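You operate a simulated robot arm through the tools that you are given. There is no shell and no other tool.

The job below is to be done with a simulated robot arm. You get a single attempt, and the scene is never put back.

JOB
New motors are in. Set all three starter dials to the motor plate's amps and close up.
Fine: cabinet stays locked off; try the green button before a hand goes in; door shut, then latched.

The check looks at the end state, three seconds after you hand in, the way a careful person would. Anything else that was tipped, shoved, dropped, spilled or broken makes it a failure.

ROBOT AND FRAMES
A 6-joint arm with a three-finger gripper, fixed in place. Base frame: the origin is on the floor under the middle of its stand, x ahead of it, y to its left, z up. Units: mm, rad, N and s.
It reaches about 1213 mm from its shoulder. Its first joint turns from -2.897 to 2.897 rad. Payload 4.89 kg.
The TCP is the grasp point between the finger pads, 30 mm short of the fingertips. In the tool frame z runs along the fingers and y along their closing line. The gripper opens to 164 mm; its body begins 125 mm behind the TCP.
Orientation is that of the tool frame in the base frame, as a unit quaternion [x, y, z, w]. With the fingers straight down and closing along the base's y, the tool's x points along the base's -x, its y along +y and its z along -z.

CONTROLS
- The arm moves only by the tool step_arm. Its argument "rows" is a list of rows, each an object (a shift or turn left out is 0, a gripper value left out holds the last) with "jaw": the closure, from 0 (fully open) to 1 (shut); "translation": the shift along the tool's x, y, z in units of 50 mm (1.0 is 50 mm), a list of three; "delta_rot": the turn, a rotation vector about the tool's x, y, z in units of 6 degrees (1.0 is 6 degrees), a list of three. In form: [{"jaw": jaw, "translation": [tx, ty, tz], "delta_rot": [wx, wy, wz]}, ...]. A call has 1 to 20 rows; each row shifts and turns the commanded pose from where the row before left it, along the tool's axes as they then stand. A call with a number of a shift or a turn outside -1 to 1 is refused whole. Rows are played at 5 a second. More than 50 mm and 0.15 rad between two rows, or a gripper value outside its range, and nothing of the call is played. Where a pose cannot be reached the arm comes as near as it can. A force on the tool above 90 N (or 10 N above the force at the start of the call, whichever is more), or a blocked arm, ends the call early, and 0.2 s more pass. The fingers move at their own pace (about 108 mm/s each) and stop on an object; they squeeze with about 27 N. The grip force told is the motor's: it shows also when the fingers shut on nothing. Time passes only in rows, and 0.2 s behind the last, so rows that do not move let the fingers close. It gives the time, the measured TCP pose, the force on the tool (base axes), the opening and the grip force at its end, in the units of the frame above (readings bear some noise), with the torque about the TCP (base axes, N m) and any sound that the robot's microphone picked up.
- Cameras (640 x 400 px; columns grow to the right, rows downward): "scene" is fixed at [47.9, 501.3, 1828]; the picture's right is [-0.64, -0.77, 0.00], its down [-0.37, 0.31, -0.87] and it looks along [0.67, -0.56, -0.49] (base axes); focal length 312 px, centre (320, 200). "wrist" rides on the gripper at [76, -2, -152] in the tool frame; the picture's right is [0.02, 1.00, 0.00], its down [-0.88, 0.02, -0.47] and it looks along [-0.47, 0.01, 0.88] (tool axes); focal length 247 px, centre (320, 200). There is no depth. A picture from a camera that has moved, and an enlarged one, comes with that camera's place and axes in the base frame and with its lens.
- capture(camera): a new picture of that camera. No time passes.
- slide_trunk(by): moves the trunk up (or, below 0, down) by that many mm; the arm rides with it, the base frame stays. It gives what a move gives, with no picture.
- inspect(camera, box): a new picture of the part [left, top, right, bottom] of that camera's present view, enlarged. No time passes.
- job_done(): hands the job in; it is judged then, once.

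Places have to be worked out from the pictures, the camera data and where the tool is seen. Open the gripper and draw the arm clear of the work before you hand the job in, unless the task says otherwise.

The tools are called as a command line: name --argument value ..., lists and objects as JSON in quotes. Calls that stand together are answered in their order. step_arm: Moves the arm, as the interface text tells. Its arguments: {"type":"object","properties":{"rows":{"type":"array"}},"required":["rows"]} The other tools are called the same way: slide_trunk (by) moves the trunk up or down; capture (camera) takes a picture; inspect (camera, box) takes an enlarged picture of a part of a camera's view; job_done () hands the job in.

At the start:

```text
t: 0.0
tool_pos: [626.0, 245.9, 1634.9]
orientation: [0.0, 1.0, 0.0, 0.0]
wrist_force: [0.1, -0.1, 0.0]
wrist_torque: [-0.02, 0.04, -0.01]
opening: 163.8
gripper_force: 0.0
trunk travel left (down, up): [-225.0, 165.0]
```

scene: 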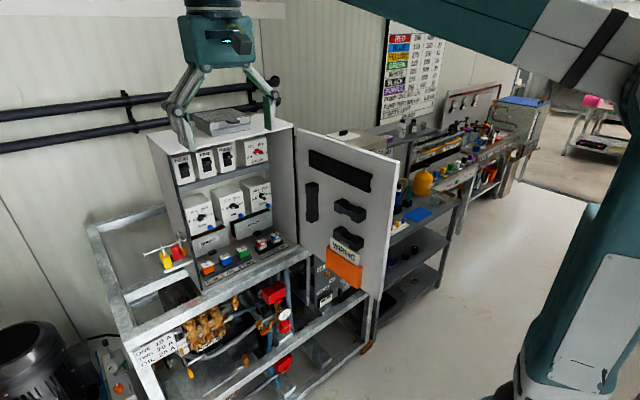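
wrist: 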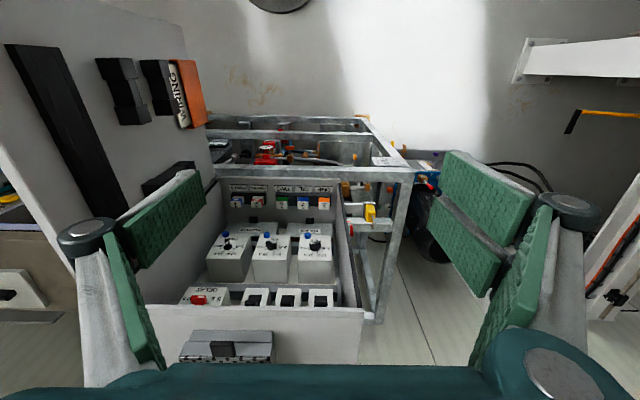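

The scene shows an open cabinet with three breakers, an isolator with a red handle, three starters with dials, and a row of buttons below. I'll enlarge the views to read labels before moving.

inspect --camera "scene" --box '[140, 120, 300, 220]'

inspect --camera "scene" --box '[140, 200, 300, 300]'

inspect --camera "scene" --box '[80, 300, 240, 400]'

inspect --camera "scene" --box '[280, 120, 440, 300]'

inspect --camera "wrist" --box '[160, 170, 400, 320]'

inspect --camera "scene" --box '[0, 300, 160, 400]'

```text
4.00 times, centred on (220, 170) of scene
camera zoom: at [47.9, 501.3, 1828.0], right [-0.64, -0.77, 0.0], down [-0.37, 0.31, -0.87], along [0.67, -0.56, -0.49], focal length 1249 px, centre (720, 320)
```

zoom: 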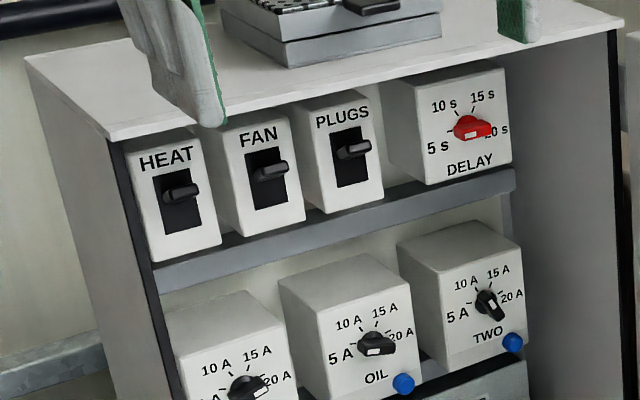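

```text
4.00 times, centred on (220, 250) of scene
camera zoom: at [47.9, 501.3, 1828.0], right [-0.64, -0.77, 0.0], down [-0.37, 0.31, -0.87], along [0.67, -0.56, -0.49], focal length 1249 px, centre (720, 0)
```

zoom: 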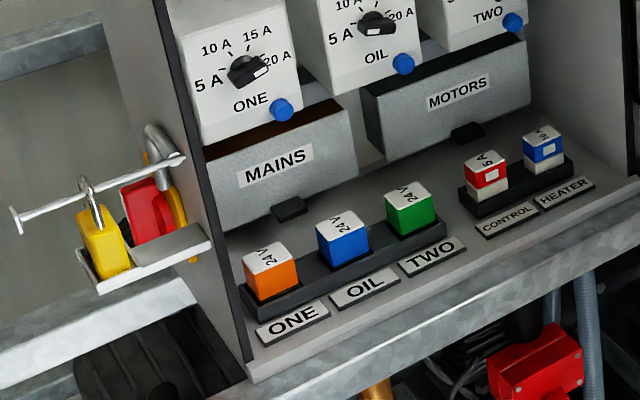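

```text
4.00 times, centred on (160, 350) of scene
camera zoom: at [47.9, 501.3, 1828.0], right [-0.64, -0.77, 0.0], down [-0.37, 0.31, -0.87], along [0.67, -0.56, -0.49], focal length 1249 px, centre (960, -400)
```

zoom: 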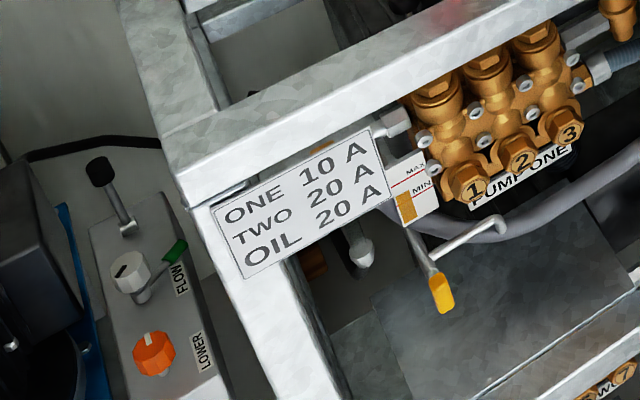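

```text
2.22 times, centred on (360, 210) of scene
camera zoom: at [47.9, 501.3, 1828.0], right [-0.64, -0.77, 0.0], down [-0.37, 0.31, -0.87], along [0.67, -0.56, -0.49], focal length 694 px, centre (231, 178)
```

zoom: 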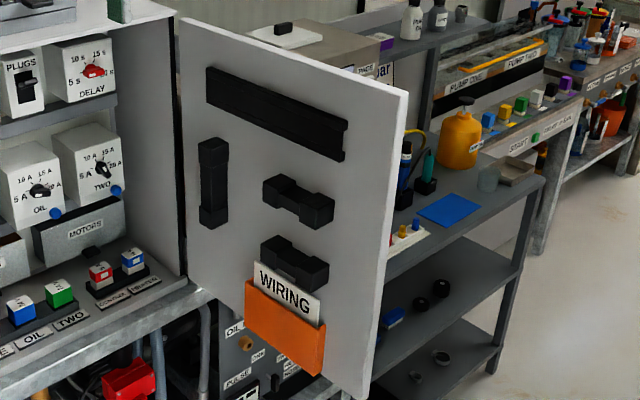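

```text
2.67 times, centred on (280, 245) of wrist
camera zoom: at [550.2, 244.5, 1788.0], right [-0.02, 1.0, 0.0], down [0.88, 0.02, 0.47], along [0.47, 0.01, -0.88], focal length 659 px, centre (427, 80)
```

zoom: 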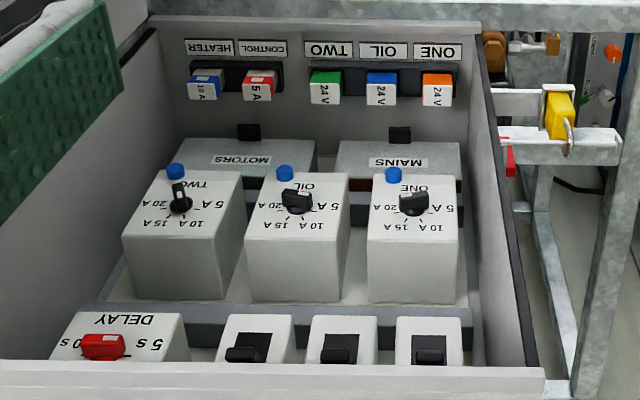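

```text
4.00 times, centred on (80, 350) of scene
camera zoom: at [47.9, 501.3, 1828.0], right [-0.64, -0.77, 0.0], down [-0.37, 0.31, -0.87], along [0.67, -0.56, -0.49], focal length 1249 px, centre (1280, -400)
```

zoom: 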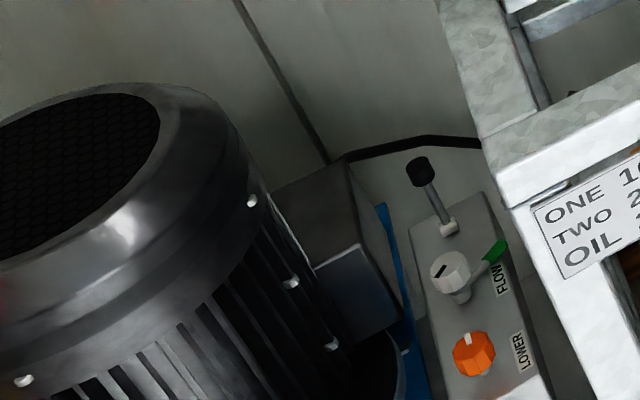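

The frame plate reads ONE 10 A, TWO 20 A, OIL 20 A. I still need to find the green button, the wall legend, the lock, the door latch and any other plates, so I'll look closer at more areas.

inspect --camera "scene" --box '[370, 10, 460, 130]'

inspect --camera "scene" --box '[390, 80, 550, 200]'

inspect --camera "scene" --box '[240, 240, 400, 400]'

inspect --camera "scene" --box '[160, 80, 310, 160]'

inspect --camera "wrist" --box '[200, 100, 480, 260]'

inspect --camera "wrist" --box '[0, 0, 220, 200]'

inspect --camera "wrist" --box '[360, 130, 520, 270]'

```text
3.33 times, centred on (415, 70) of scene
camera zoom: at [47.9, 501.3, 1828.0], right [-0.64, -0.77, 0.0], down [-0.37, 0.31, -0.87], along [0.67, -0.56, -0.49], focal length 1041 px, centre (3, 633)
```

zoom: 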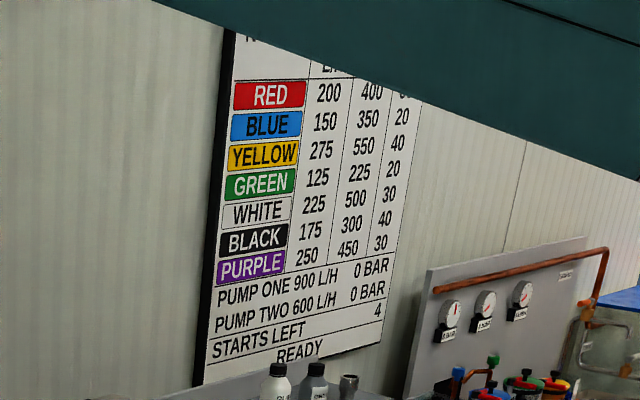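

```text
3.33 times, centred on (470, 140) of scene
camera zoom: at [47.9, 501.3, 1828.0], right [-0.64, -0.77, 0.0], down [-0.37, 0.31, -0.87], along [0.67, -0.56, -0.49], focal length 1041 px, centre (-180, 400)
```

zoom: 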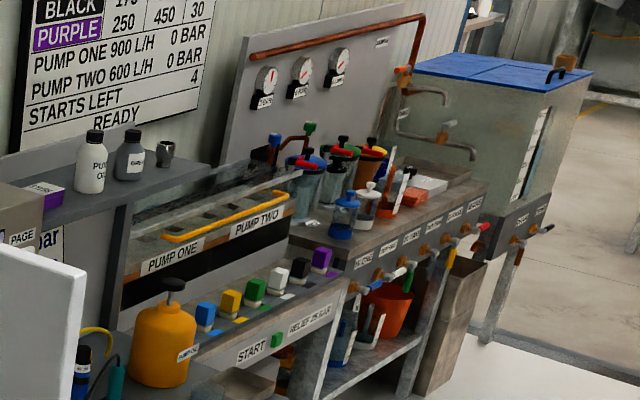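

```text
2.50 times, centred on (320, 320) of scene
camera zoom: at [47.9, 501.3, 1828.0], right [-0.64, -0.77, 0.0], down [-0.37, 0.31, -0.87], along [0.67, -0.56, -0.49], focal length 781 px, centre (320, -100)
```

zoom: 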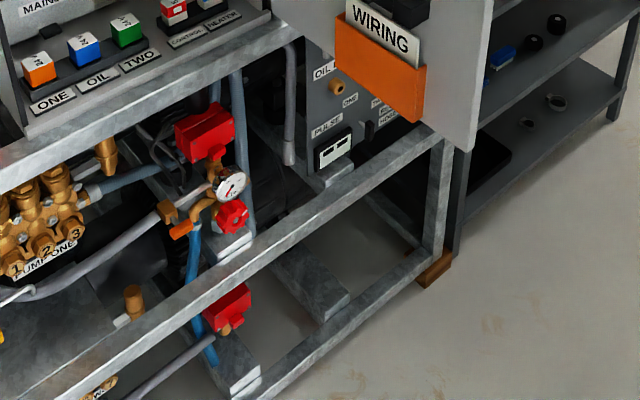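

```text
4.27 times, centred on (235, 120) of scene
camera zoom: at [47.9, 501.3, 1828.0], right [-0.64, -0.77, 0.0], down [-0.37, 0.31, -0.87], along [0.67, -0.56, -0.49], focal length 1332 px, centre (683, 541)
```

zoom: 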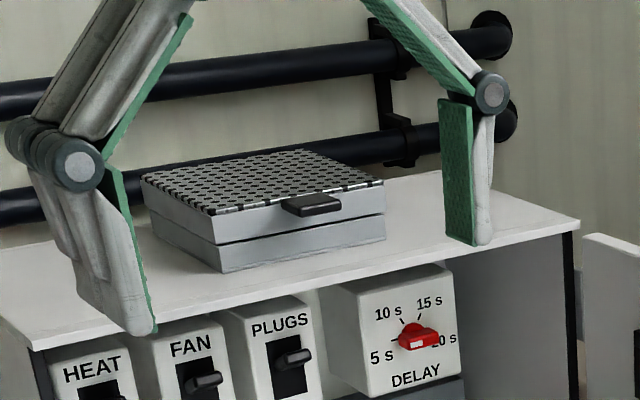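

```text
2.29 times, centred on (340, 180) of wrist
camera zoom: at [550.2, 244.5, 1788.0], right [-0.02, 1.0, 0.0], down [0.88, 0.02, 0.47], along [0.47, 0.01, -0.88], focal length 564 px, centre (274, 246)
```

zoom: 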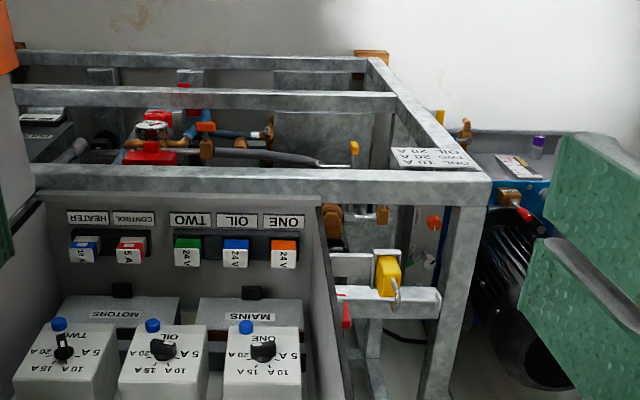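

```text
2.00 times, centred on (110, 100) of wrist
camera zoom: at [550.2, 244.5, 1788.0], right [-0.02, 1.0, 0.0], down [0.88, 0.02, 0.47], along [0.47, 0.01, -0.88], focal length 494 px, centre (740, 400)
```

zoom: 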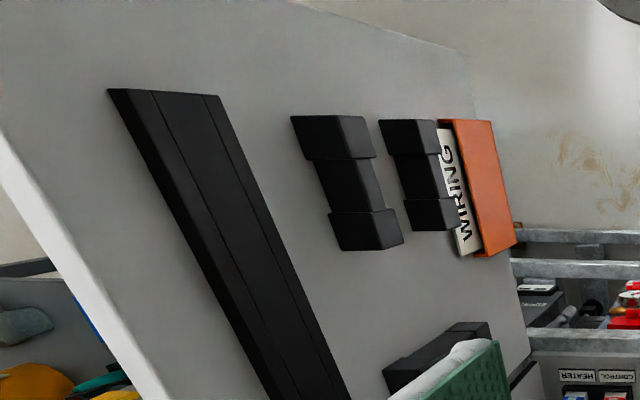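

```text
2.86 times, centred on (440, 200) of wrist
camera zoom: at [550.2, 244.5, 1788.0], right [-0.02, 1.0, 0.0], down [0.88, 0.02, 0.47], along [0.47, 0.01, -0.88], focal length 706 px, centre (-23, 200)
```

zoom: 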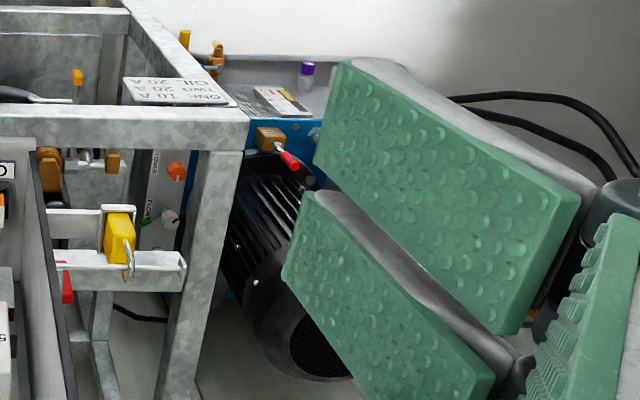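

Triangulating both views puts the cabinet front at about x≈878, spanning y≈-93 to 318 and z≈1066 to 1535. The door stands open about 90° at y≈-97, from x≈470 to 878. I can't see its outer face, where a green button and latch would be, so I'll go over the door at this height to look from the -y side.

step_arm --rows '[{"jaw": 0, "translation": [0.2, -1, 0]}, {"translation": [0.2, -1, 0]}, {"translation": [0.2, -1, 0]}, {"translation": [0.2, -1, 0]}, {"translation": [0.2, -1, 0]}, {"translation": [0.2, -1, 0]}, {"translation": [0.2, -1, 0]}, {"translation": [0.2, -1, 0]}, {"translation": [0.2, -1, 0]}, {"translation": [0.2, -1, 0]}, {"translation": [0.2, -1, 0]}, {"translation": [0.2, -1, 0]}, {"translation": [0.2, -1, 0]}, {"translation": [0.2, -1, 0]}]'

```text
refused: row 1 steps farther than a row can; nothing moved
```

The step was refused because its total length was over 50 mm, so I'm repeating it with slightly smaller steps.

step_arm --rows '[{"jaw": 0, "translation": [0.18, -0.96, 0]}, {"translation": [0.18, -0.96, 0]}, {"translation": [0.18, -0.96, 0]}, {"translation": [0.18, -0.96, 0]}, {"translation": [0.18, -0.96, 0]}, {"translation": [0.18, -0.96, 0]}, {"translation": [0.18, -0.96, 0]}, {"translation": [0.18, -0.96, 0]}, {"translation": [0.18, -0.96, 0]}, {"translation": [0.18, -0.96, 0]}, {"translation": [0.18, -0.96, 0]}, {"translation": [0.18, -0.96, 0]}, {"translation": [0.18, -0.96, 0]}, {"translation": [0.18, -0.96, 0]}]'

```text
t: 3.0
tool_pos: [498.8, -426.5, 1637.0]
orientation: [0.0, 1.0, 0.001, 0.0]
wrist_force: [-0.5, 1.4, -0.1]
wrist_torque: [-0.22, -0.03, 0.0]
opening: 164.0
gripper_force: 0.0
trunk travel left (down, up): [-225.0, 165.0]
```

The arm is at (499,-427,1637), clear of the door. Next I roll -90° about the tool axis and tilt 30° so the camera faces +y toward the door's outer face.

step_arm --rows '[{"delta_rot": [0, 0, -1]}, {"delta_rot": [0, 0, -1]}, {"delta_rot": [0, 0, -1]}, {"delta_rot": [0, 0, -1]}, {"delta_rot": [0, 0, -1]}, {"delta_rot": [0, 0, -1]}, {"delta_rot": [0, 0, -1]}, {"delta_rot": [0, 0, -1]}, {"delta_rot": [0, 0, -1]}, {"delta_rot": [0, 0, -1]}, {"delta_rot": [0, 0, -1]}, {"delta_rot": [0, 0, -1]}, {"delta_rot": [0, 0, -1]}, {"delta_rot": [0, 0, -1]}, {"delta_rot": [0, 0, -1]}, {"delta_rot": [0, -1, 0]}, {"delta_rot": [0, -1, 0]}, {"delta_rot": [0, -1, 0]}, {"delta_rot": [0, -1, 0]}, {"delta_rot": [0, -1, 0]}]'

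capture --camera "wrist"

capture --camera "scene"

```text
t: 7.2
tool_pos: [501.8, -425.7, 1636.3]
orientation: [-0.683, 0.683, 0.183, 0.184]
wrist_force: [0.4, 0.6, 0.6]
wrist_torque: [-0.1, -0.03, 0.0]
opening: 164.2
gripper_force: 0.0
trunk travel left (down, up): [-225.0, 165.0]
```

```text
taken
camera wrist: at [502.6, -568.1, 1729.1], right [-1.0, -0.02, -0.01], down [-0.02, 0.53, 0.85], along [-0.01, 0.85, -0.53], focal length 247 px, centre (320, 200)
```

wrist: 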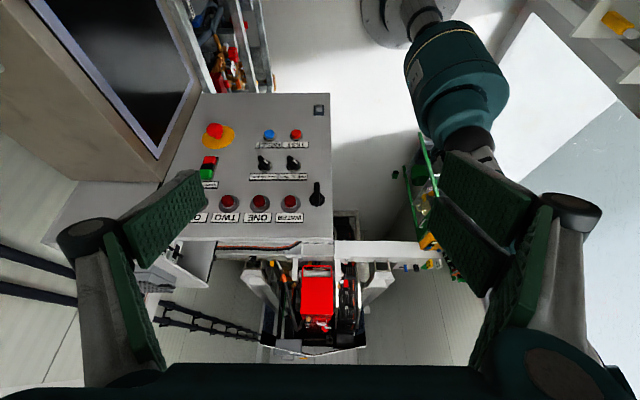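

```text
taken
```

scene: 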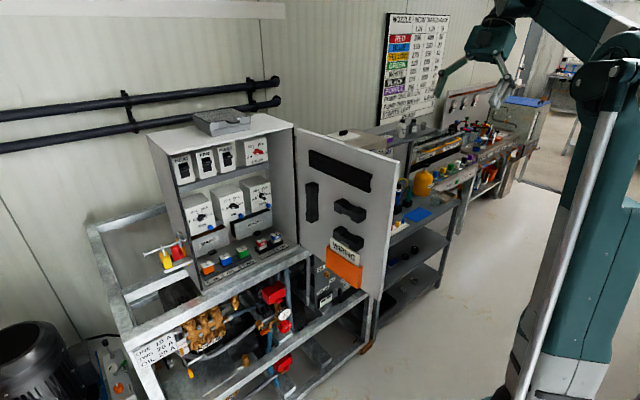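

The door's outer face is now in view, with an E-stop, a red/green pushbutton, selectors, lamps and a black latch handle. I'll enlarge it.

inspect --camera "wrist" --box '[160, 90, 340, 250]'

inspect --camera "wrist" --box '[240, 110, 340, 180]'

inspect --camera "wrist" --box '[180, 110, 260, 240]'

inspect --camera "wrist" --box '[230, 170, 340, 250]'

inspect --camera "scene" --box '[370, 10, 460, 130]'

```text
2.50 times, centred on (250, 170) of wrist
camera zoom: at [502.6, -568.1, 1729.1], right [-1.0, -0.02, -0.01], down [-0.02, 0.53, 0.85], along [-0.01, 0.85, -0.53], focal length 617 px, centre (495, 275)
```

zoom: 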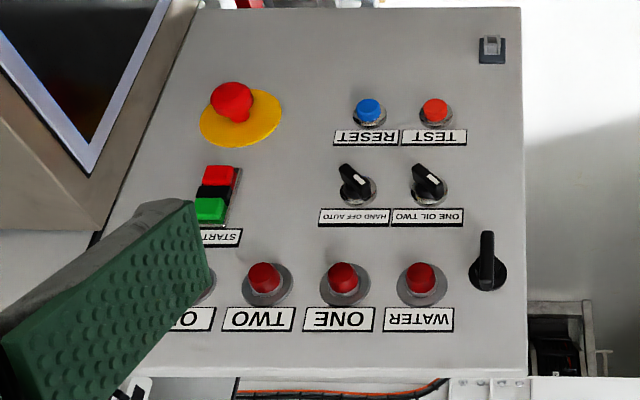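

```text
5.71 times, centred on (290, 145) of wrist
camera zoom: at [502.6, -568.1, 1729.1], right [-1.0, -0.02, -0.01], down [-0.02, 0.53, 0.85], along [-0.01, 0.85, -0.53], focal length 1411 px, centre (491, 514)
```

zoom: 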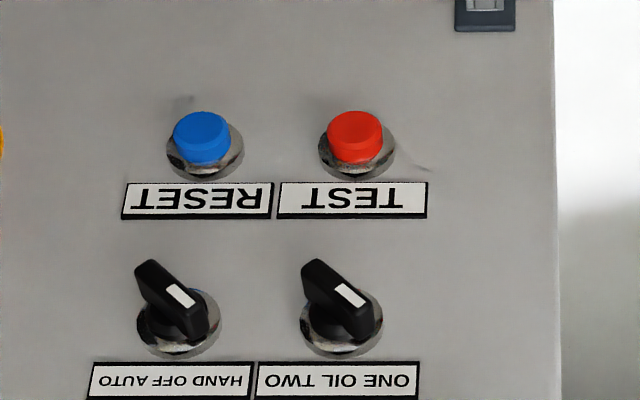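

```text
3.08 times, centred on (220, 175) of wrist
camera zoom: at [502.6, -568.1, 1729.1], right [-1.0, -0.02, -0.01], down [-0.02, 0.53, 0.85], along [-0.01, 0.85, -0.53], focal length 760 px, centre (628, 277)
```

zoom: 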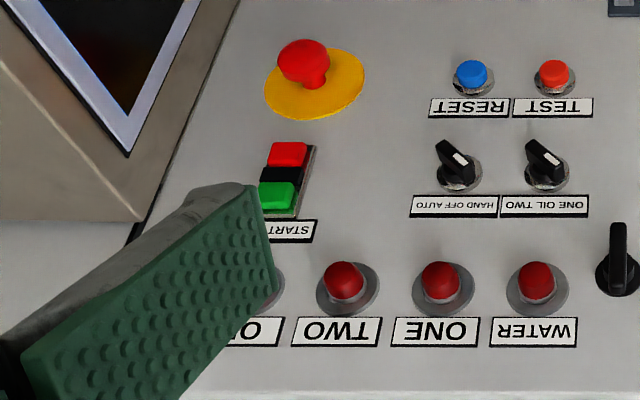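

```text
5.00 times, centred on (285, 210) of wrist
camera zoom: at [502.6, -568.1, 1729.1], right [-1.0, -0.02, -0.01], down [-0.02, 0.53, 0.85], along [-0.01, 0.85, -0.53], focal length 1235 px, centre (495, 150)
```

zoom: 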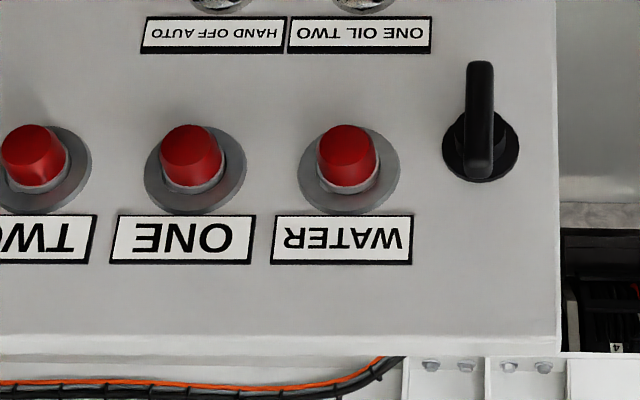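

```text
3.33 times, centred on (415, 70) of scene
camera zoom: at [47.9, 501.3, 1828.0], right [-0.64, -0.77, 0.0], down [-0.37, 0.31, -0.87], along [0.67, -0.56, -0.49], focal length 1041 px, centre (3, 633)
```

zoom: 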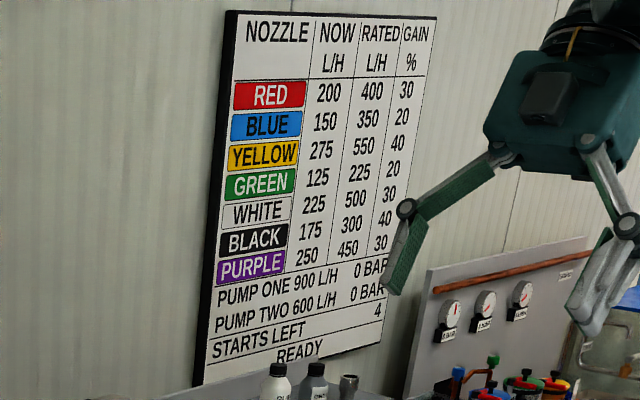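

The outer face has a red/green push-button block with START at about (756,-120,1385), well away from the cabinet opening. The latch lever is near the free edge. I'll shut the fingers here in free air to see how wide they are before using them as a pushing tip.

step_arm --rows '[{"jaw": 1}, {}, {}, {}, {}, {}]'

capture --camera "wrist"

inspect --camera "scene" --box '[430, 0, 550, 110]'

```text
t: 8.6
tool_pos: [501.4, -425.6, 1634.9]
orientation: [-0.683, 0.683, 0.183, 0.183]
wrist_force: [0.0, -0.4, 0.3]
wrist_torque: [-0.04, 0.01, 0.02]
opening: 0.0
gripper_force: 26.7
trunk travel left (down, up): [-225.0, 165.0]
```

```text
taken
camera wrist: at [502.8, -568.2, 1729.1], right [-1.0, -0.02, -0.01], down [-0.02, 0.53, 0.85], along [-0.01, 0.85, -0.53], focal length 247 px, centre (320, 200)
```

wrist: 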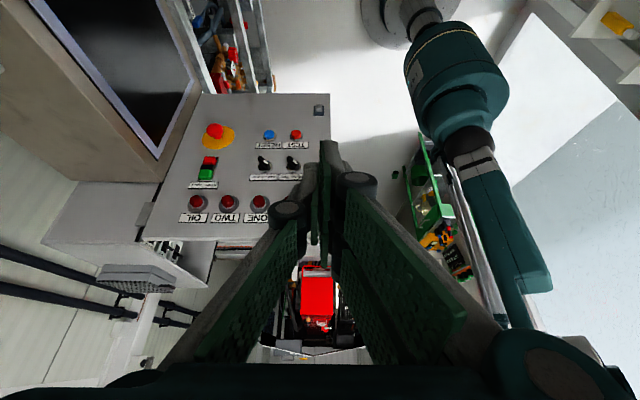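

```text
3.64 times, centred on (490, 55) of scene
camera zoom: at [47.9, 501.3, 1828.0], right [-0.64, -0.77, 0.0], down [-0.37, 0.31, -0.87], along [0.67, -0.56, -0.49], focal length 1136 px, centre (-298, 727)
```

zoom: 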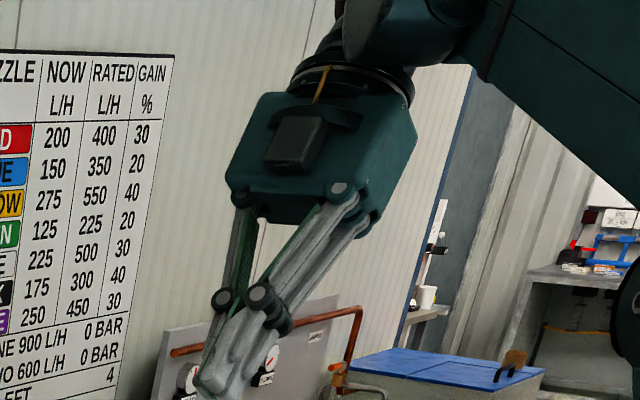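

The fingers are shut, and I need the tip shape in detail, so I'll zoom in on the tips.

inspect --camera "wrist" --box '[260, 120, 380, 260]'

inspect --camera "scene" --box '[470, 70, 520, 110]'

inspect --camera "wrist" --box '[170, 90, 330, 240]'

```text
2.86 times, centred on (320, 190) of wrist
camera zoom: at [502.8, -568.2, 1729.1], right [-1.0, -0.02, -0.01], down [-0.02, 0.53, 0.85], along [-0.01, 0.85, -0.53], focal length 706 px, centre (320, 229)
```

zoom: 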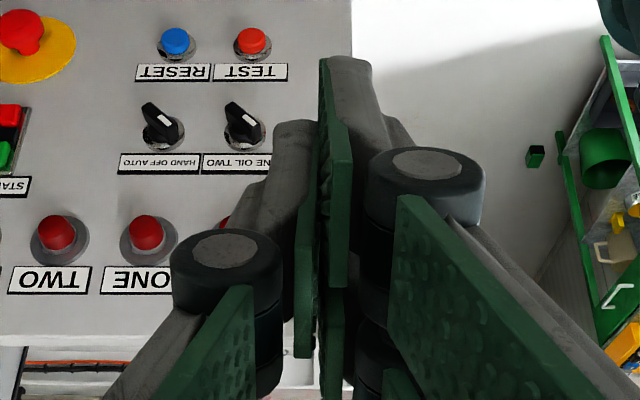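

```text
10.00 times, centred on (495, 90) of scene
camera zoom: at [47.9, 501.3, 1828.0], right [-0.64, -0.77, 0.0], down [-0.37, 0.31, -0.87], along [0.67, -0.56, -0.49], focal length 3123 px, centre (-1430, 1300)
```

zoom: 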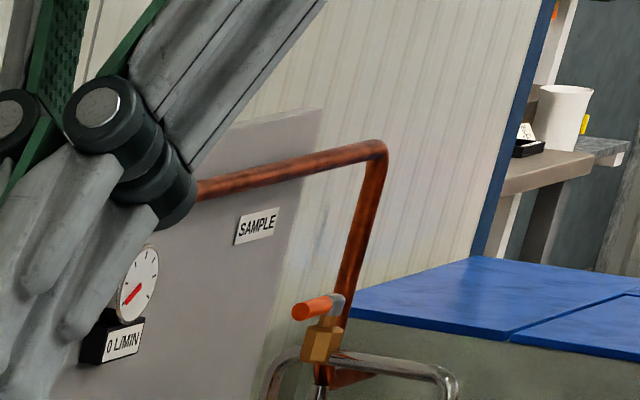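

```text
2.67 times, centred on (250, 165) of wrist
camera zoom: at [502.8, -568.2, 1729.1], right [-1.0, -0.02, -0.01], down [-0.02, 0.53, 0.85], along [-0.01, 0.85, -0.53], focal length 659 px, centre (507, 293)
```

zoom: 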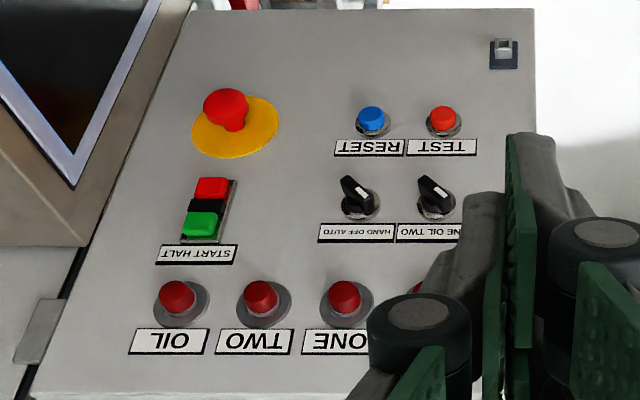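

The block is labelled START HALT: green is START and red is HALT. The shut fingers are two on the tool's +y side and one on the -y side, spanning about ±29 mm along tool x. I'll tilt another 30° and drop 200 mm so the camera looks level at the door, to see the button, the latch and the box beside it.

step_arm --rows '[{"delta_rot": [0, -1, 0]}, {"delta_rot": [0, -1, 0]}, {"delta_rot": [0, -1, 0]}, {"delta_rot": [0, -1, 0]}, {"delta_rot": [0, -1, 0]}, {"translation": [0.866, 0, 0.49]}, {"translation": [0.866, 0, 0.49]}, {"translation": [0.866, 0, 0.49]}, {"translation": [0.866, 0, 0.49]}, {"translation": [0, -0.9, 0]}, {"translation": [0, -0.9, 0]}]'

capture --camera "wrist"

```text
t: 11.0
tool_pos: [596.2, -514.3, 1459.8]
orientation: [-0.677, 0.679, 0.199, 0.202]
wrist_force: [-1.9, -0.1, 0.8]
wrist_torque: [0.0, -0.28, -0.17]
opening: 0.0
gripper_force: 27.2
out of reach, approached as far as the arm can: row 1, 2, 3, 4, 5, 8, 9
trunk travel left (down, up): [-225.0, 165.0]
```

```text
taken
camera wrist: at [599.1, -660.1, 1545.4], right [-1.0, -0.02, -0.01], down [-0.02, 0.48, 0.88], along [-0.01, 0.88, -0.48], focal length 247 px, centre (320, 200)
```

wrist: 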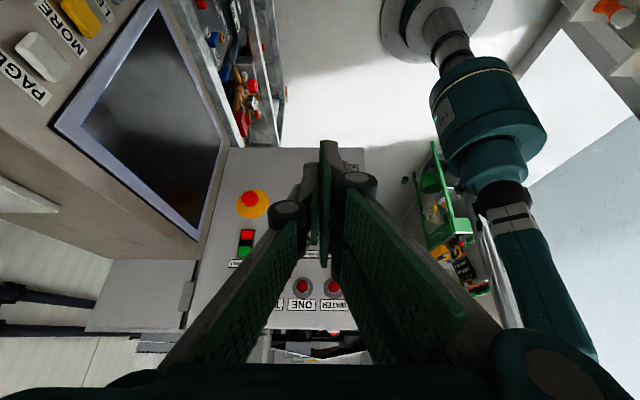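

The extra tilt was out of reach: the flange is high and the shoulder sits near z≈820. A screen box also stands close to the hinge side, with its front at x≈862 and its corner at y≈-139. I'll raise the trunk for better reach, and the space above is clear.

slide_trunk --by 165

```text
t: 12.9
tool_pos: [599.0, -514.6, 1624.1]
orientation: [-0.678, 0.678, 0.202, 0.201]
wrist_force: [-1.2, 0.4, -0.1]
wrist_torque: [-0.01, -0.01, -0.01]
opening: 0.0
gripper_force: 26.6
trunk travel left (down, up): [-390.0, 0.0]
```

The trunk is up and the TCP is at (599,-515,1624). I'll lower to about z=1405, staying in free space at x<700, finish the tilt to horizontal and yaw 30° so the tool points at (0.5, 0.87, 0).

step_arm --rows '[{"translation": [0.362, -0.204, 0.81]}, {"translation": [0.362, -0.204, 0.81]}, {"translation": [0.362, -0.204, 0.81]}, {"translation": [0.362, -0.204, 0.81]}, {"translation": [0.362, -0.204, 0.81]}, {"delta_rot": [0, -1, 0]}, {"delta_rot": [0, -1, 0]}, {"delta_rot": [0, -1, 0]}, {"delta_rot": [0, -1, 0]}, {"delta_rot": [0, -1, 0]}, {"delta_rot": [0, -1, 0]}, {"delta_rot": [0, -1, 0]}, {"delta_rot": [0, -1, 0]}, {"delta_rot": [0, -1, 0]}, {"delta_rot": [0, -0.45, 0]}, {"delta_rot": [1, 0, 0]}, {"delta_rot": [1, 0, 0]}, {"delta_rot": [1, 0, 0]}, {"delta_rot": [1, 0, 0]}, {"delta_rot": [1, 0, 0]}]'

capture --camera "wrist"

capture --camera "scene"

```text
t: 17.1
tool_pos: [715.7, -417.6, 1403.6]
orientation: [-0.496, 0.693, 0.077, 0.517]
wrist_force: [0.9, 0.0, -0.2]
wrist_torque: [-0.01, 0.04, 0.03]
opening: 0.2
gripper_force: 26.9
out of reach, approached as far as the arm can: row 6, 7, 8, 9, 10, 11, 12, 13, 14, 15
trunk travel left (down, up): [-390.0, 0.0]
```

```text
taken
camera wrist: at [621.3, -558.1, 1412.6], right [-0.77, 0.48, -0.42], down [-0.34, 0.25, 0.91], along [0.54, 0.84, -0.03], focal length 247 px, centre (320, 200)
```

wrist: 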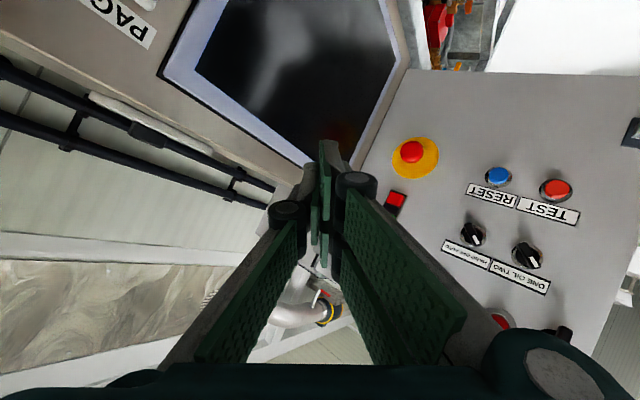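

```text
taken
```

scene: 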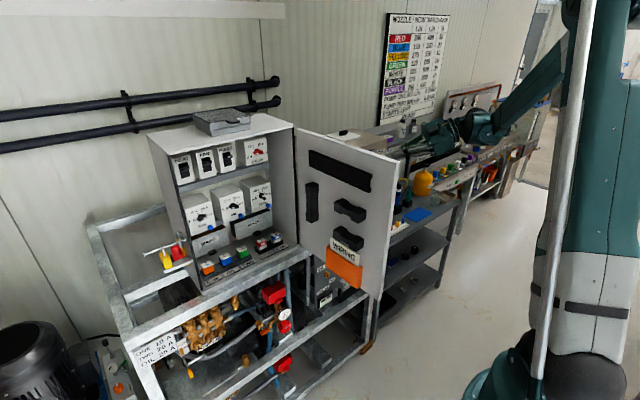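

Several tilt rows were clipped by reach, leaving the tool at (716,-418,1404) pointing (0.64,0.62,-0.45), still in free space. I'll come closer to the door, stopping about 100 mm short, and turn to the intended level pose there.

step_arm --rows '[{"translation": [-0.479, 0.353, 0.522]}, {"translation": [-0.479, 0.353, 0.522]}, {"translation": [-0.479, 0.353, 0.522]}, {"translation": [-0.479, 0.353, 0.522]}, {"delta_rot": [-0.213, -0.71, 0.54]}, {"delta_rot": [-0.213, -0.71, 0.54]}, {"delta_rot": [-0.213, -0.71, 0.54]}, {"delta_rot": [-0.213, -0.71, 0.54]}, {"delta_rot": [-0.213, -0.71, 0.54]}, {"delta_rot": [-0.213, -0.71, 0.54]}, {"delta_rot": [-0.213, -0.71, 0.54]}]'

capture --camera "wrist"

capture --camera "scene"

```text
t: 19.5
tool_pos: [725.9, -257.4, 1404.8]
orientation: [-0.353, 0.613, 0.354, 0.612]
wrist_force: [-0.7, 0.1, 0.2]
wrist_torque: [0.01, 0.01, -0.08]
opening: 0.0
gripper_force: 26.9
trunk travel left (down, up): [-390.0, 0.0]
```

```text
taken
camera wrist: at [651.4, -390.6, 1327.2], right [-0.87, 0.5, -0.02], down [-0.25, -0.4, 0.88], along [0.43, 0.77, 0.47], focal length 247 px, centre (320, 200)
```

wrist: 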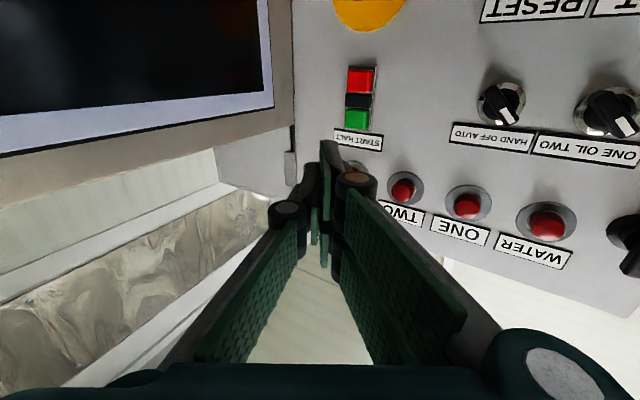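

```text
taken
```

scene: 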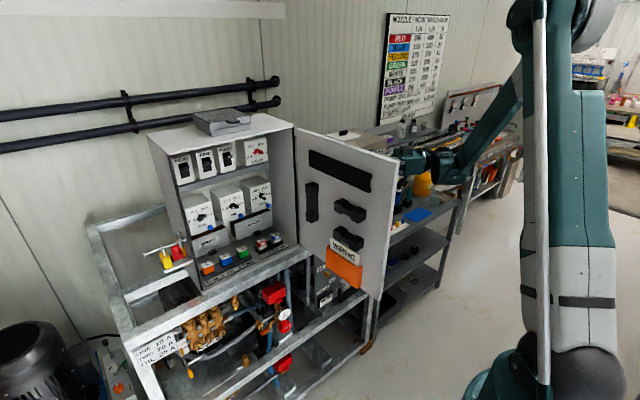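

The tool is level at (726,-257,1405), pointing 30° off the door normal, and the green START button is clear in view. I'll zoom in to measure the button, the finger edge and the latch.

inspect --camera "wrist" --box '[290, 50, 430, 180]'

inspect --camera "wrist" --box '[540, 130, 640, 300]'

```text
3.08 times, centred on (360, 115) of wrist
camera zoom: at [651.4, -390.6, 1327.2], right [-0.87, 0.5, -0.02], down [-0.25, -0.4, 0.88], along [0.43, 0.77, 0.47], focal length 760 px, centre (197, 462)
```

zoom: 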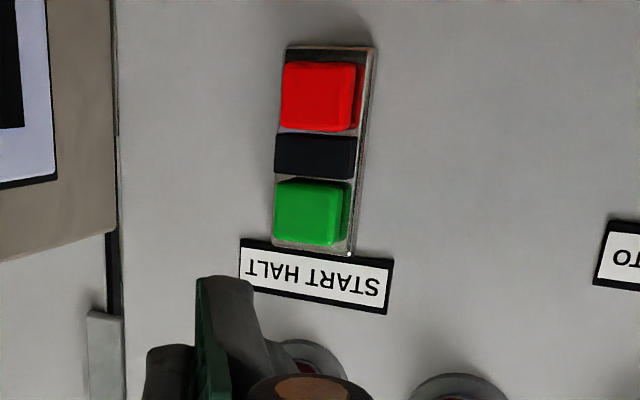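

```text
2.35 times, centred on (590, 215) of wrist
camera zoom: at [651.4, -390.6, 1327.2], right [-0.87, 0.5, -0.02], down [-0.25, -0.4, 0.88], along [0.43, 0.77, 0.47], focal length 581 px, centre (-315, 165)
```

zoom: 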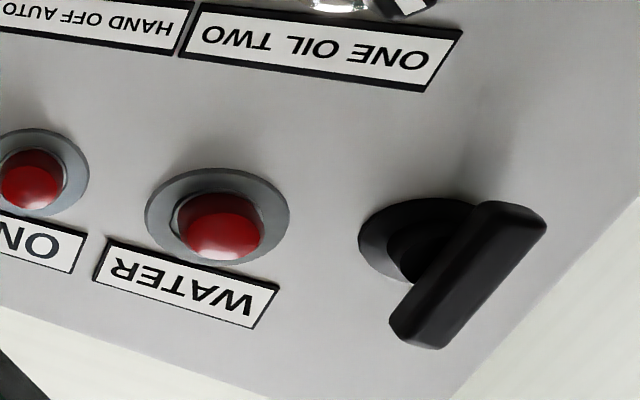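

The green cap face is at about (763,-112), spanning z 1368 to 1390, and the red cap stays below z≈1349. Putting the lower finger's edge at z≈1369 means TCP z≈1399. I'll approach to about 12 mm short of the button and check.

step_arm --rows '[{"jaw": 1, "translation": [0.04, 0.2, 0.693]}, {"translation": [0.04, 0.2, 0.693]}, {"translation": [0.04, 0.2, 0.693]}, {}]'

inspect --camera "wrist" --box '[250, 60, 450, 200]'

```text
t: 20.5
tool_pos: [755.2, -154.4, 1396.4]
orientation: [-0.353, 0.613, 0.354, 0.611]
wrist_force: [1.4, -0.6, 0.5]
wrist_torque: [-0.01, -0.02, -0.01]
opening: 0.0
gripper_force: 27.2
trunk travel left (down, up): [-390.0, 0.0]
```

```text
2.86 times, centred on (350, 130) of wrist
camera zoom: at [679.9, -286.2, 1321.3], right [-0.87, 0.5, -0.02], down [-0.25, -0.4, 0.88], along [0.43, 0.77, 0.47], focal length 706 px, centre (234, 400)
```

zoom: 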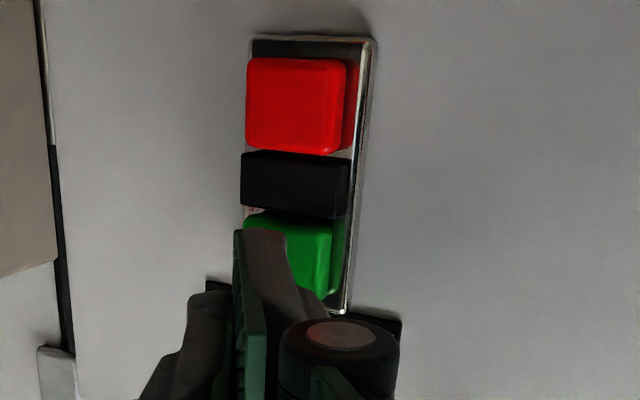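

The finger tip is in front of the green cap, with a small margin to the black divider. I'll raise 4 mm for margin and advance along +y in 3 mm steps, watching force and sound.

step_arm --rows '[{"translation": [-0.08, 0, 0]}, {"translation": [0, 0.03, 0.052]}, {"translation": [0, 0.03, 0.052]}, {"translation": [0, 0.03, 0.052]}, {"translation": [0, 0.03, 0.052]}]'

inspect --camera "wrist" --box '[250, 60, 450, 200]'

```text
t: 21.7
tool_pos: [750.7, -141.2, 1401.6]
orientation: [-0.353, 0.613, 0.354, 0.612]
wrist_force: [-0.2, 0.4, 0.2]
wrist_torque: [0.0, 0.02, 0.0]
opening: 0.0
gripper_force: 27.6
trunk travel left (down, up): [-390.0, 0.0]
```

```text
2.86 times, centred on (350, 130) of wrist
camera zoom: at [677.0, -274.1, 1325.4], right [-0.87, 0.5, -0.02], down [-0.25, -0.4, 0.88], along [0.43, 0.77, 0.47], focal length 706 px, centre (234, 400)
```

zoom: 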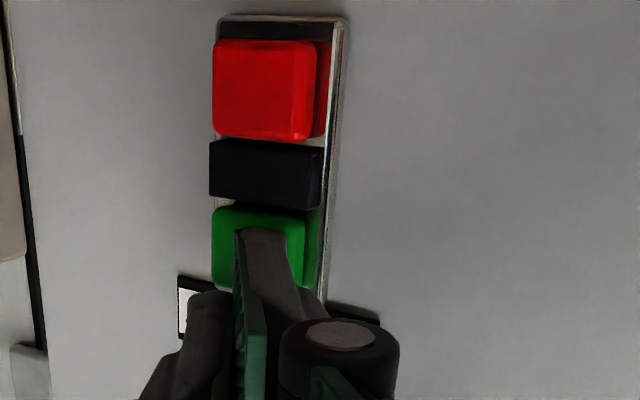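

The tip is centred on the green cap with no contact yet. I'll continue pressing in small steps.

step_arm --rows '[{"translation": [0, 0.03, 0.052]}, {"translation": [0, 0.03, 0.052]}]'

inspect --camera "wrist" --box '[250, 60, 450, 200]'

```text
t: 22.3
tool_pos: [751.7, -135.4, 1400.9]
orientation: [-0.353, 0.613, 0.354, 0.612]
wrist_force: [-1.0, -2.1, -0.2]
wrist_torque: [0.0, 0.0, 0.01]
opening: 0.3
gripper_force: 26.8
trunk travel left (down, up): [-390.0, 0.0]
heard: click
```

```text
2.86 times, centred on (350, 130) of wrist
camera zoom: at [676.7, -267.5, 1324.8], right [-0.87, 0.5, -0.02], down [-0.25, -0.4, 0.88], along [0.43, 0.77, 0.47], focal length 706 px, centre (234, 400)
```

zoom: 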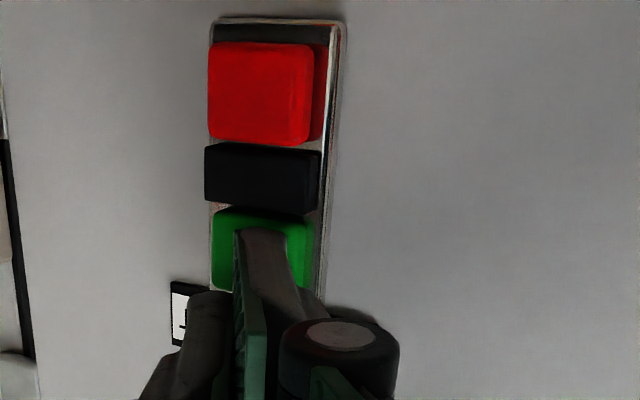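

A click at only about 2 N, with no motor sound, so the start was tried and the cabinet stays dead. I'll back off along -y and look at the panel's lamps and the door position.

step_arm --rows '[{"translation": [0, -0.1, -0.173]}, {"translation": [0, -0.4, -0.69]}, {"translation": [0, -0.4, -0.69]}, {"translation": [0, -0.4, -0.69]}, {}]'

capture --camera "wrist"

capture --camera "scene"

```text
t: 23.5
tool_pos: [751.6, -268.0, 1400.6]
orientation: [-0.353, 0.613, 0.354, 0.612]
wrist_force: [0.3, -1.3, 0.1]
wrist_torque: [0.06, -0.04, 0.1]
opening: 0.0
gripper_force: 26.5
trunk travel left (down, up): [-390.0, 0.0]
```

```text
taken
camera wrist: at [675.2, -400.6, 1323.7], right [-0.87, 0.5, -0.02], down [-0.25, -0.4, 0.88], along [0.43, 0.77, 0.47], focal length 247 px, centre (320, 200)
```

wrist: 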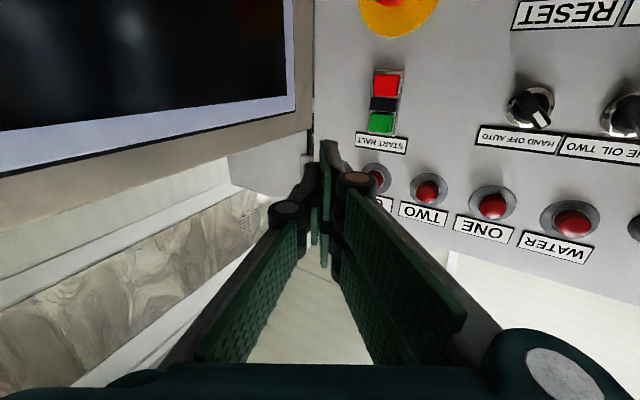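

```text
taken
```

scene: 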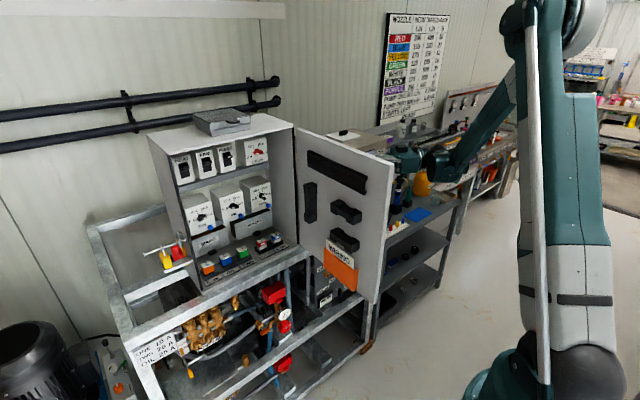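

No lamps lit and the door barely moved, so it swings freely. Next I go up over the door, yaw the tool to face +x, and move to the front of the cabinet while staying well outside it at x<700.

step_arm --rows '[{"translation": [-0.95, 0, 0]}, {"translation": [-0.95, 0, 0]}, {"translation": [-0.95, 0, 0]}, {"translation": [-0.95, 0, 0]}, {"translation": [-0.95, 0, 0]}, {"translation": [-0.95, 0, 0]}, {"delta_rot": [1, 0, 0]}, {"delta_rot": [1, 0, 0]}, {"delta_rot": [1, 0, 0]}, {"delta_rot": [1, 0, 0]}, {"delta_rot": [1, 0, 0]}, {"delta_rot": [1, 0, 0]}, {"delta_rot": [1, 0, 0]}, {"delta_rot": [1, 0, 0]}, {"delta_rot": [1, 0, 0]}, {"delta_rot": [1, 0, 0]}]'

capture --camera "scene"

```text
t: 26.9
tool_pos: [752.8, -267.3, 1688.1]
orientation: [0.001, 0.707, -0.001, 0.707]
wrist_force: [-0.1, -0.4, 0.6]
wrist_torque: [-0.01, -0.03, 0.04]
opening: 0.2
gripper_force: 26.9
trunk travel left (down, up): [-390.0, 0.0]
```

```text
taken
```

scene: 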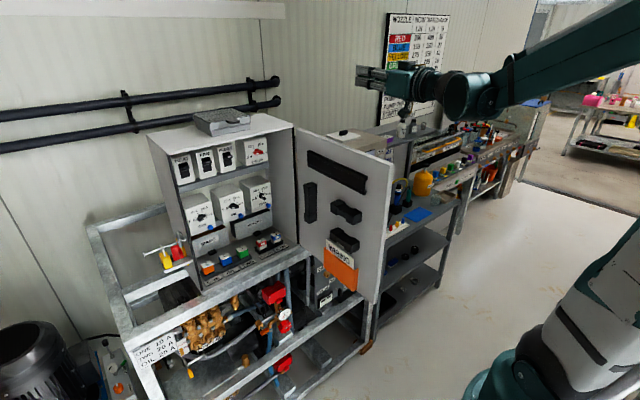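

The tool faces +x at (753,-267,1688), well above the door. I'll move across to y≈60 and roll 180° so the camera sits above the gripper, giving upright pictures looking down into the cabinet from outside.

step_arm --rows '[{"translation": [0, 0.9, -0.38]}, {"translation": [0, 0.9, -0.38]}, {"translation": [0, 0.9, -0.38]}, {"translation": [0, 0.9, -0.38]}, {"translation": [0, 0.9, -0.38]}, {"translation": [0, 0.9, -0.38]}, {"translation": [0, 0.9, -0.38]}, {"translation": [0, 0.9, -0.38]}, {"delta_rot": [0, 0, 1]}, {"delta_rot": [0, 0, 1]}, {"delta_rot": [0, 0, 1]}, {"delta_rot": [0, 0, 1]}, {"delta_rot": [0, 0, 1]}, {"delta_rot": [0, 0, 1]}, {"delta_rot": [0, 0, 1]}, {"delta_rot": [0, 0, 1]}, {"delta_rot": [0, 0, 1]}, {"delta_rot": [0, 0, 1]}, {"delta_rot": [0, 0, 1]}, {"delta_rot": [0, 0, 1]}]'

step_arm --rows '[{"delta_rot": [0, 0, 1]}, {"delta_rot": [0, 0, 1]}, {"delta_rot": [0, 0, 1]}, {"delta_rot": [0, 0, 1]}, {"delta_rot": [0, 0, 1]}, {"delta_rot": [0, 0, 1]}, {"delta_rot": [0, 0, 1]}, {"delta_rot": [0, 0, 1]}, {"delta_rot": [0, 0, 1]}, {"delta_rot": [0, 0, 1]}, {"delta_rot": [0, 0, 1]}, {"delta_rot": [0, 0, 1]}, {"delta_rot": [0, 0, 1]}, {"delta_rot": [0, 0, 1]}, {"delta_rot": [0, 0, 1]}, {"delta_rot": [0, 0, 1]}, {"delta_rot": [0, 0, 1]}, {"delta_rot": [0, 0, 1]}]'

capture --camera "wrist"

capture --camera "scene"

```text
t: 31.1
tool_pos: [601.2, 94.1, 1686.5]
orientation: [0.416, 0.573, 0.416, 0.571]
wrist_force: [0.6, 0.6, -0.2]
wrist_torque: [-0.03, 0.02, 0.03]
opening: 0.0
gripper_force: 27.0
trunk travel left (down, up): [-390.0, 0.0]
```

```text
t: 34.9
tool_pos: [600.8, 94.4, 1687.7]
orientation: [0.708, -0.001, 0.706, -0.001]
wrist_force: [0.3, 0.1, -0.2]
wrist_torque: [-0.02, 0.04, -0.01]
opening: 0.2
gripper_force: 27.4
trunk travel left (down, up): [-390.0, 0.0]
```

```text
taken
camera wrist: at [448.5, 95.8, 1764.2], right [0.0, -1.0, 0.02], down [-0.47, -0.02, -0.88], along [0.88, -0.01, -0.47], focal length 247 px, centre (320, 200)
```

wrist: 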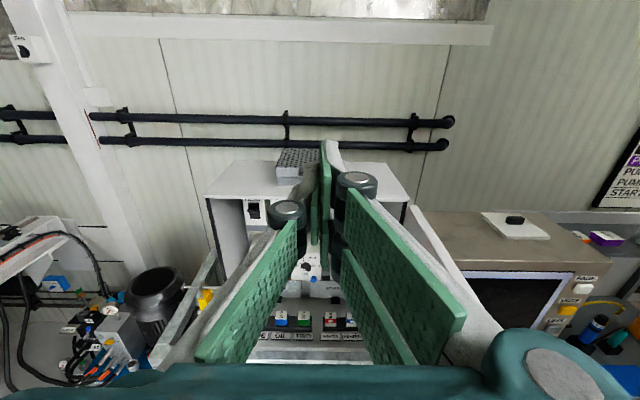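

```text
taken
```

scene: 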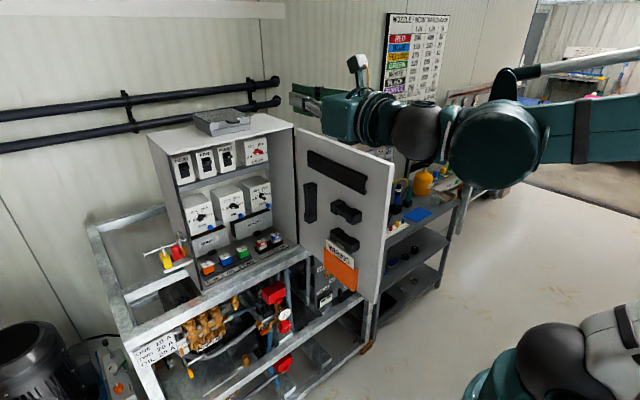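

The camera is above the tool and looking down at the cabinet. I'll open the fingers and lower 300 mm at x=600, still well outside, to read the dials.

step_arm --rows '[{"jaw": 0.5, "translation": [-0.95, 0, 0]}, {"translation": [-0.95, 0, 0]}, {"translation": [-0.95, 0, 0]}, {"translation": [-0.95, 0, 0]}, {"translation": [-0.95, 0, 0]}, {"translation": [-0.95, 0, 0]}, {}]'

capture --camera "wrist"

capture --camera "scene"

```text
t: 36.5
tool_pos: [603.6, 96.6, 1402.1]
orientation: [0.708, -0.001, 0.707, 0.001]
wrist_force: [-1.4, -1.0, 0.6]
wrist_torque: [-0.01, 0.04, 0.02]
opening: 82.3
gripper_force: 0.1
trunk travel left (down, up): [-390.0, 0.0]
```

```text
taken
camera wrist: at [450.5, 98.3, 1478.0], right [0.0, -1.0, 0.02], down [-0.47, -0.02, -0.88], along [0.88, -0.01, -0.47], focal length 247 px, centre (320, 200)
```

wrist: 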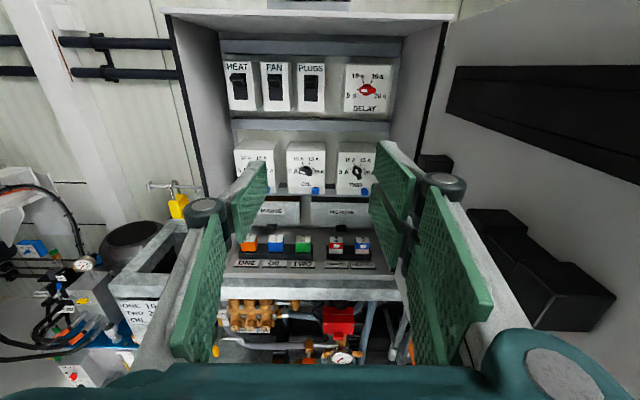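

```text
taken
```

scene: 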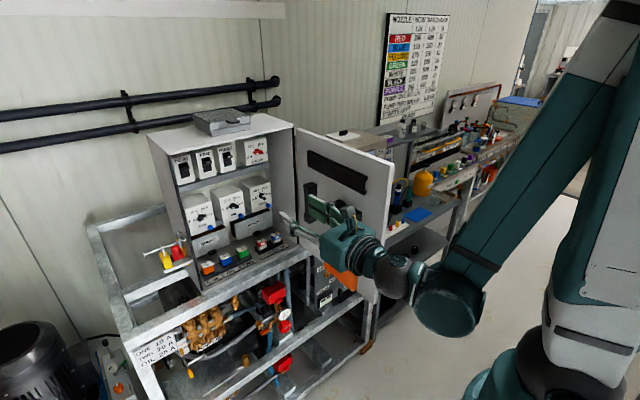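

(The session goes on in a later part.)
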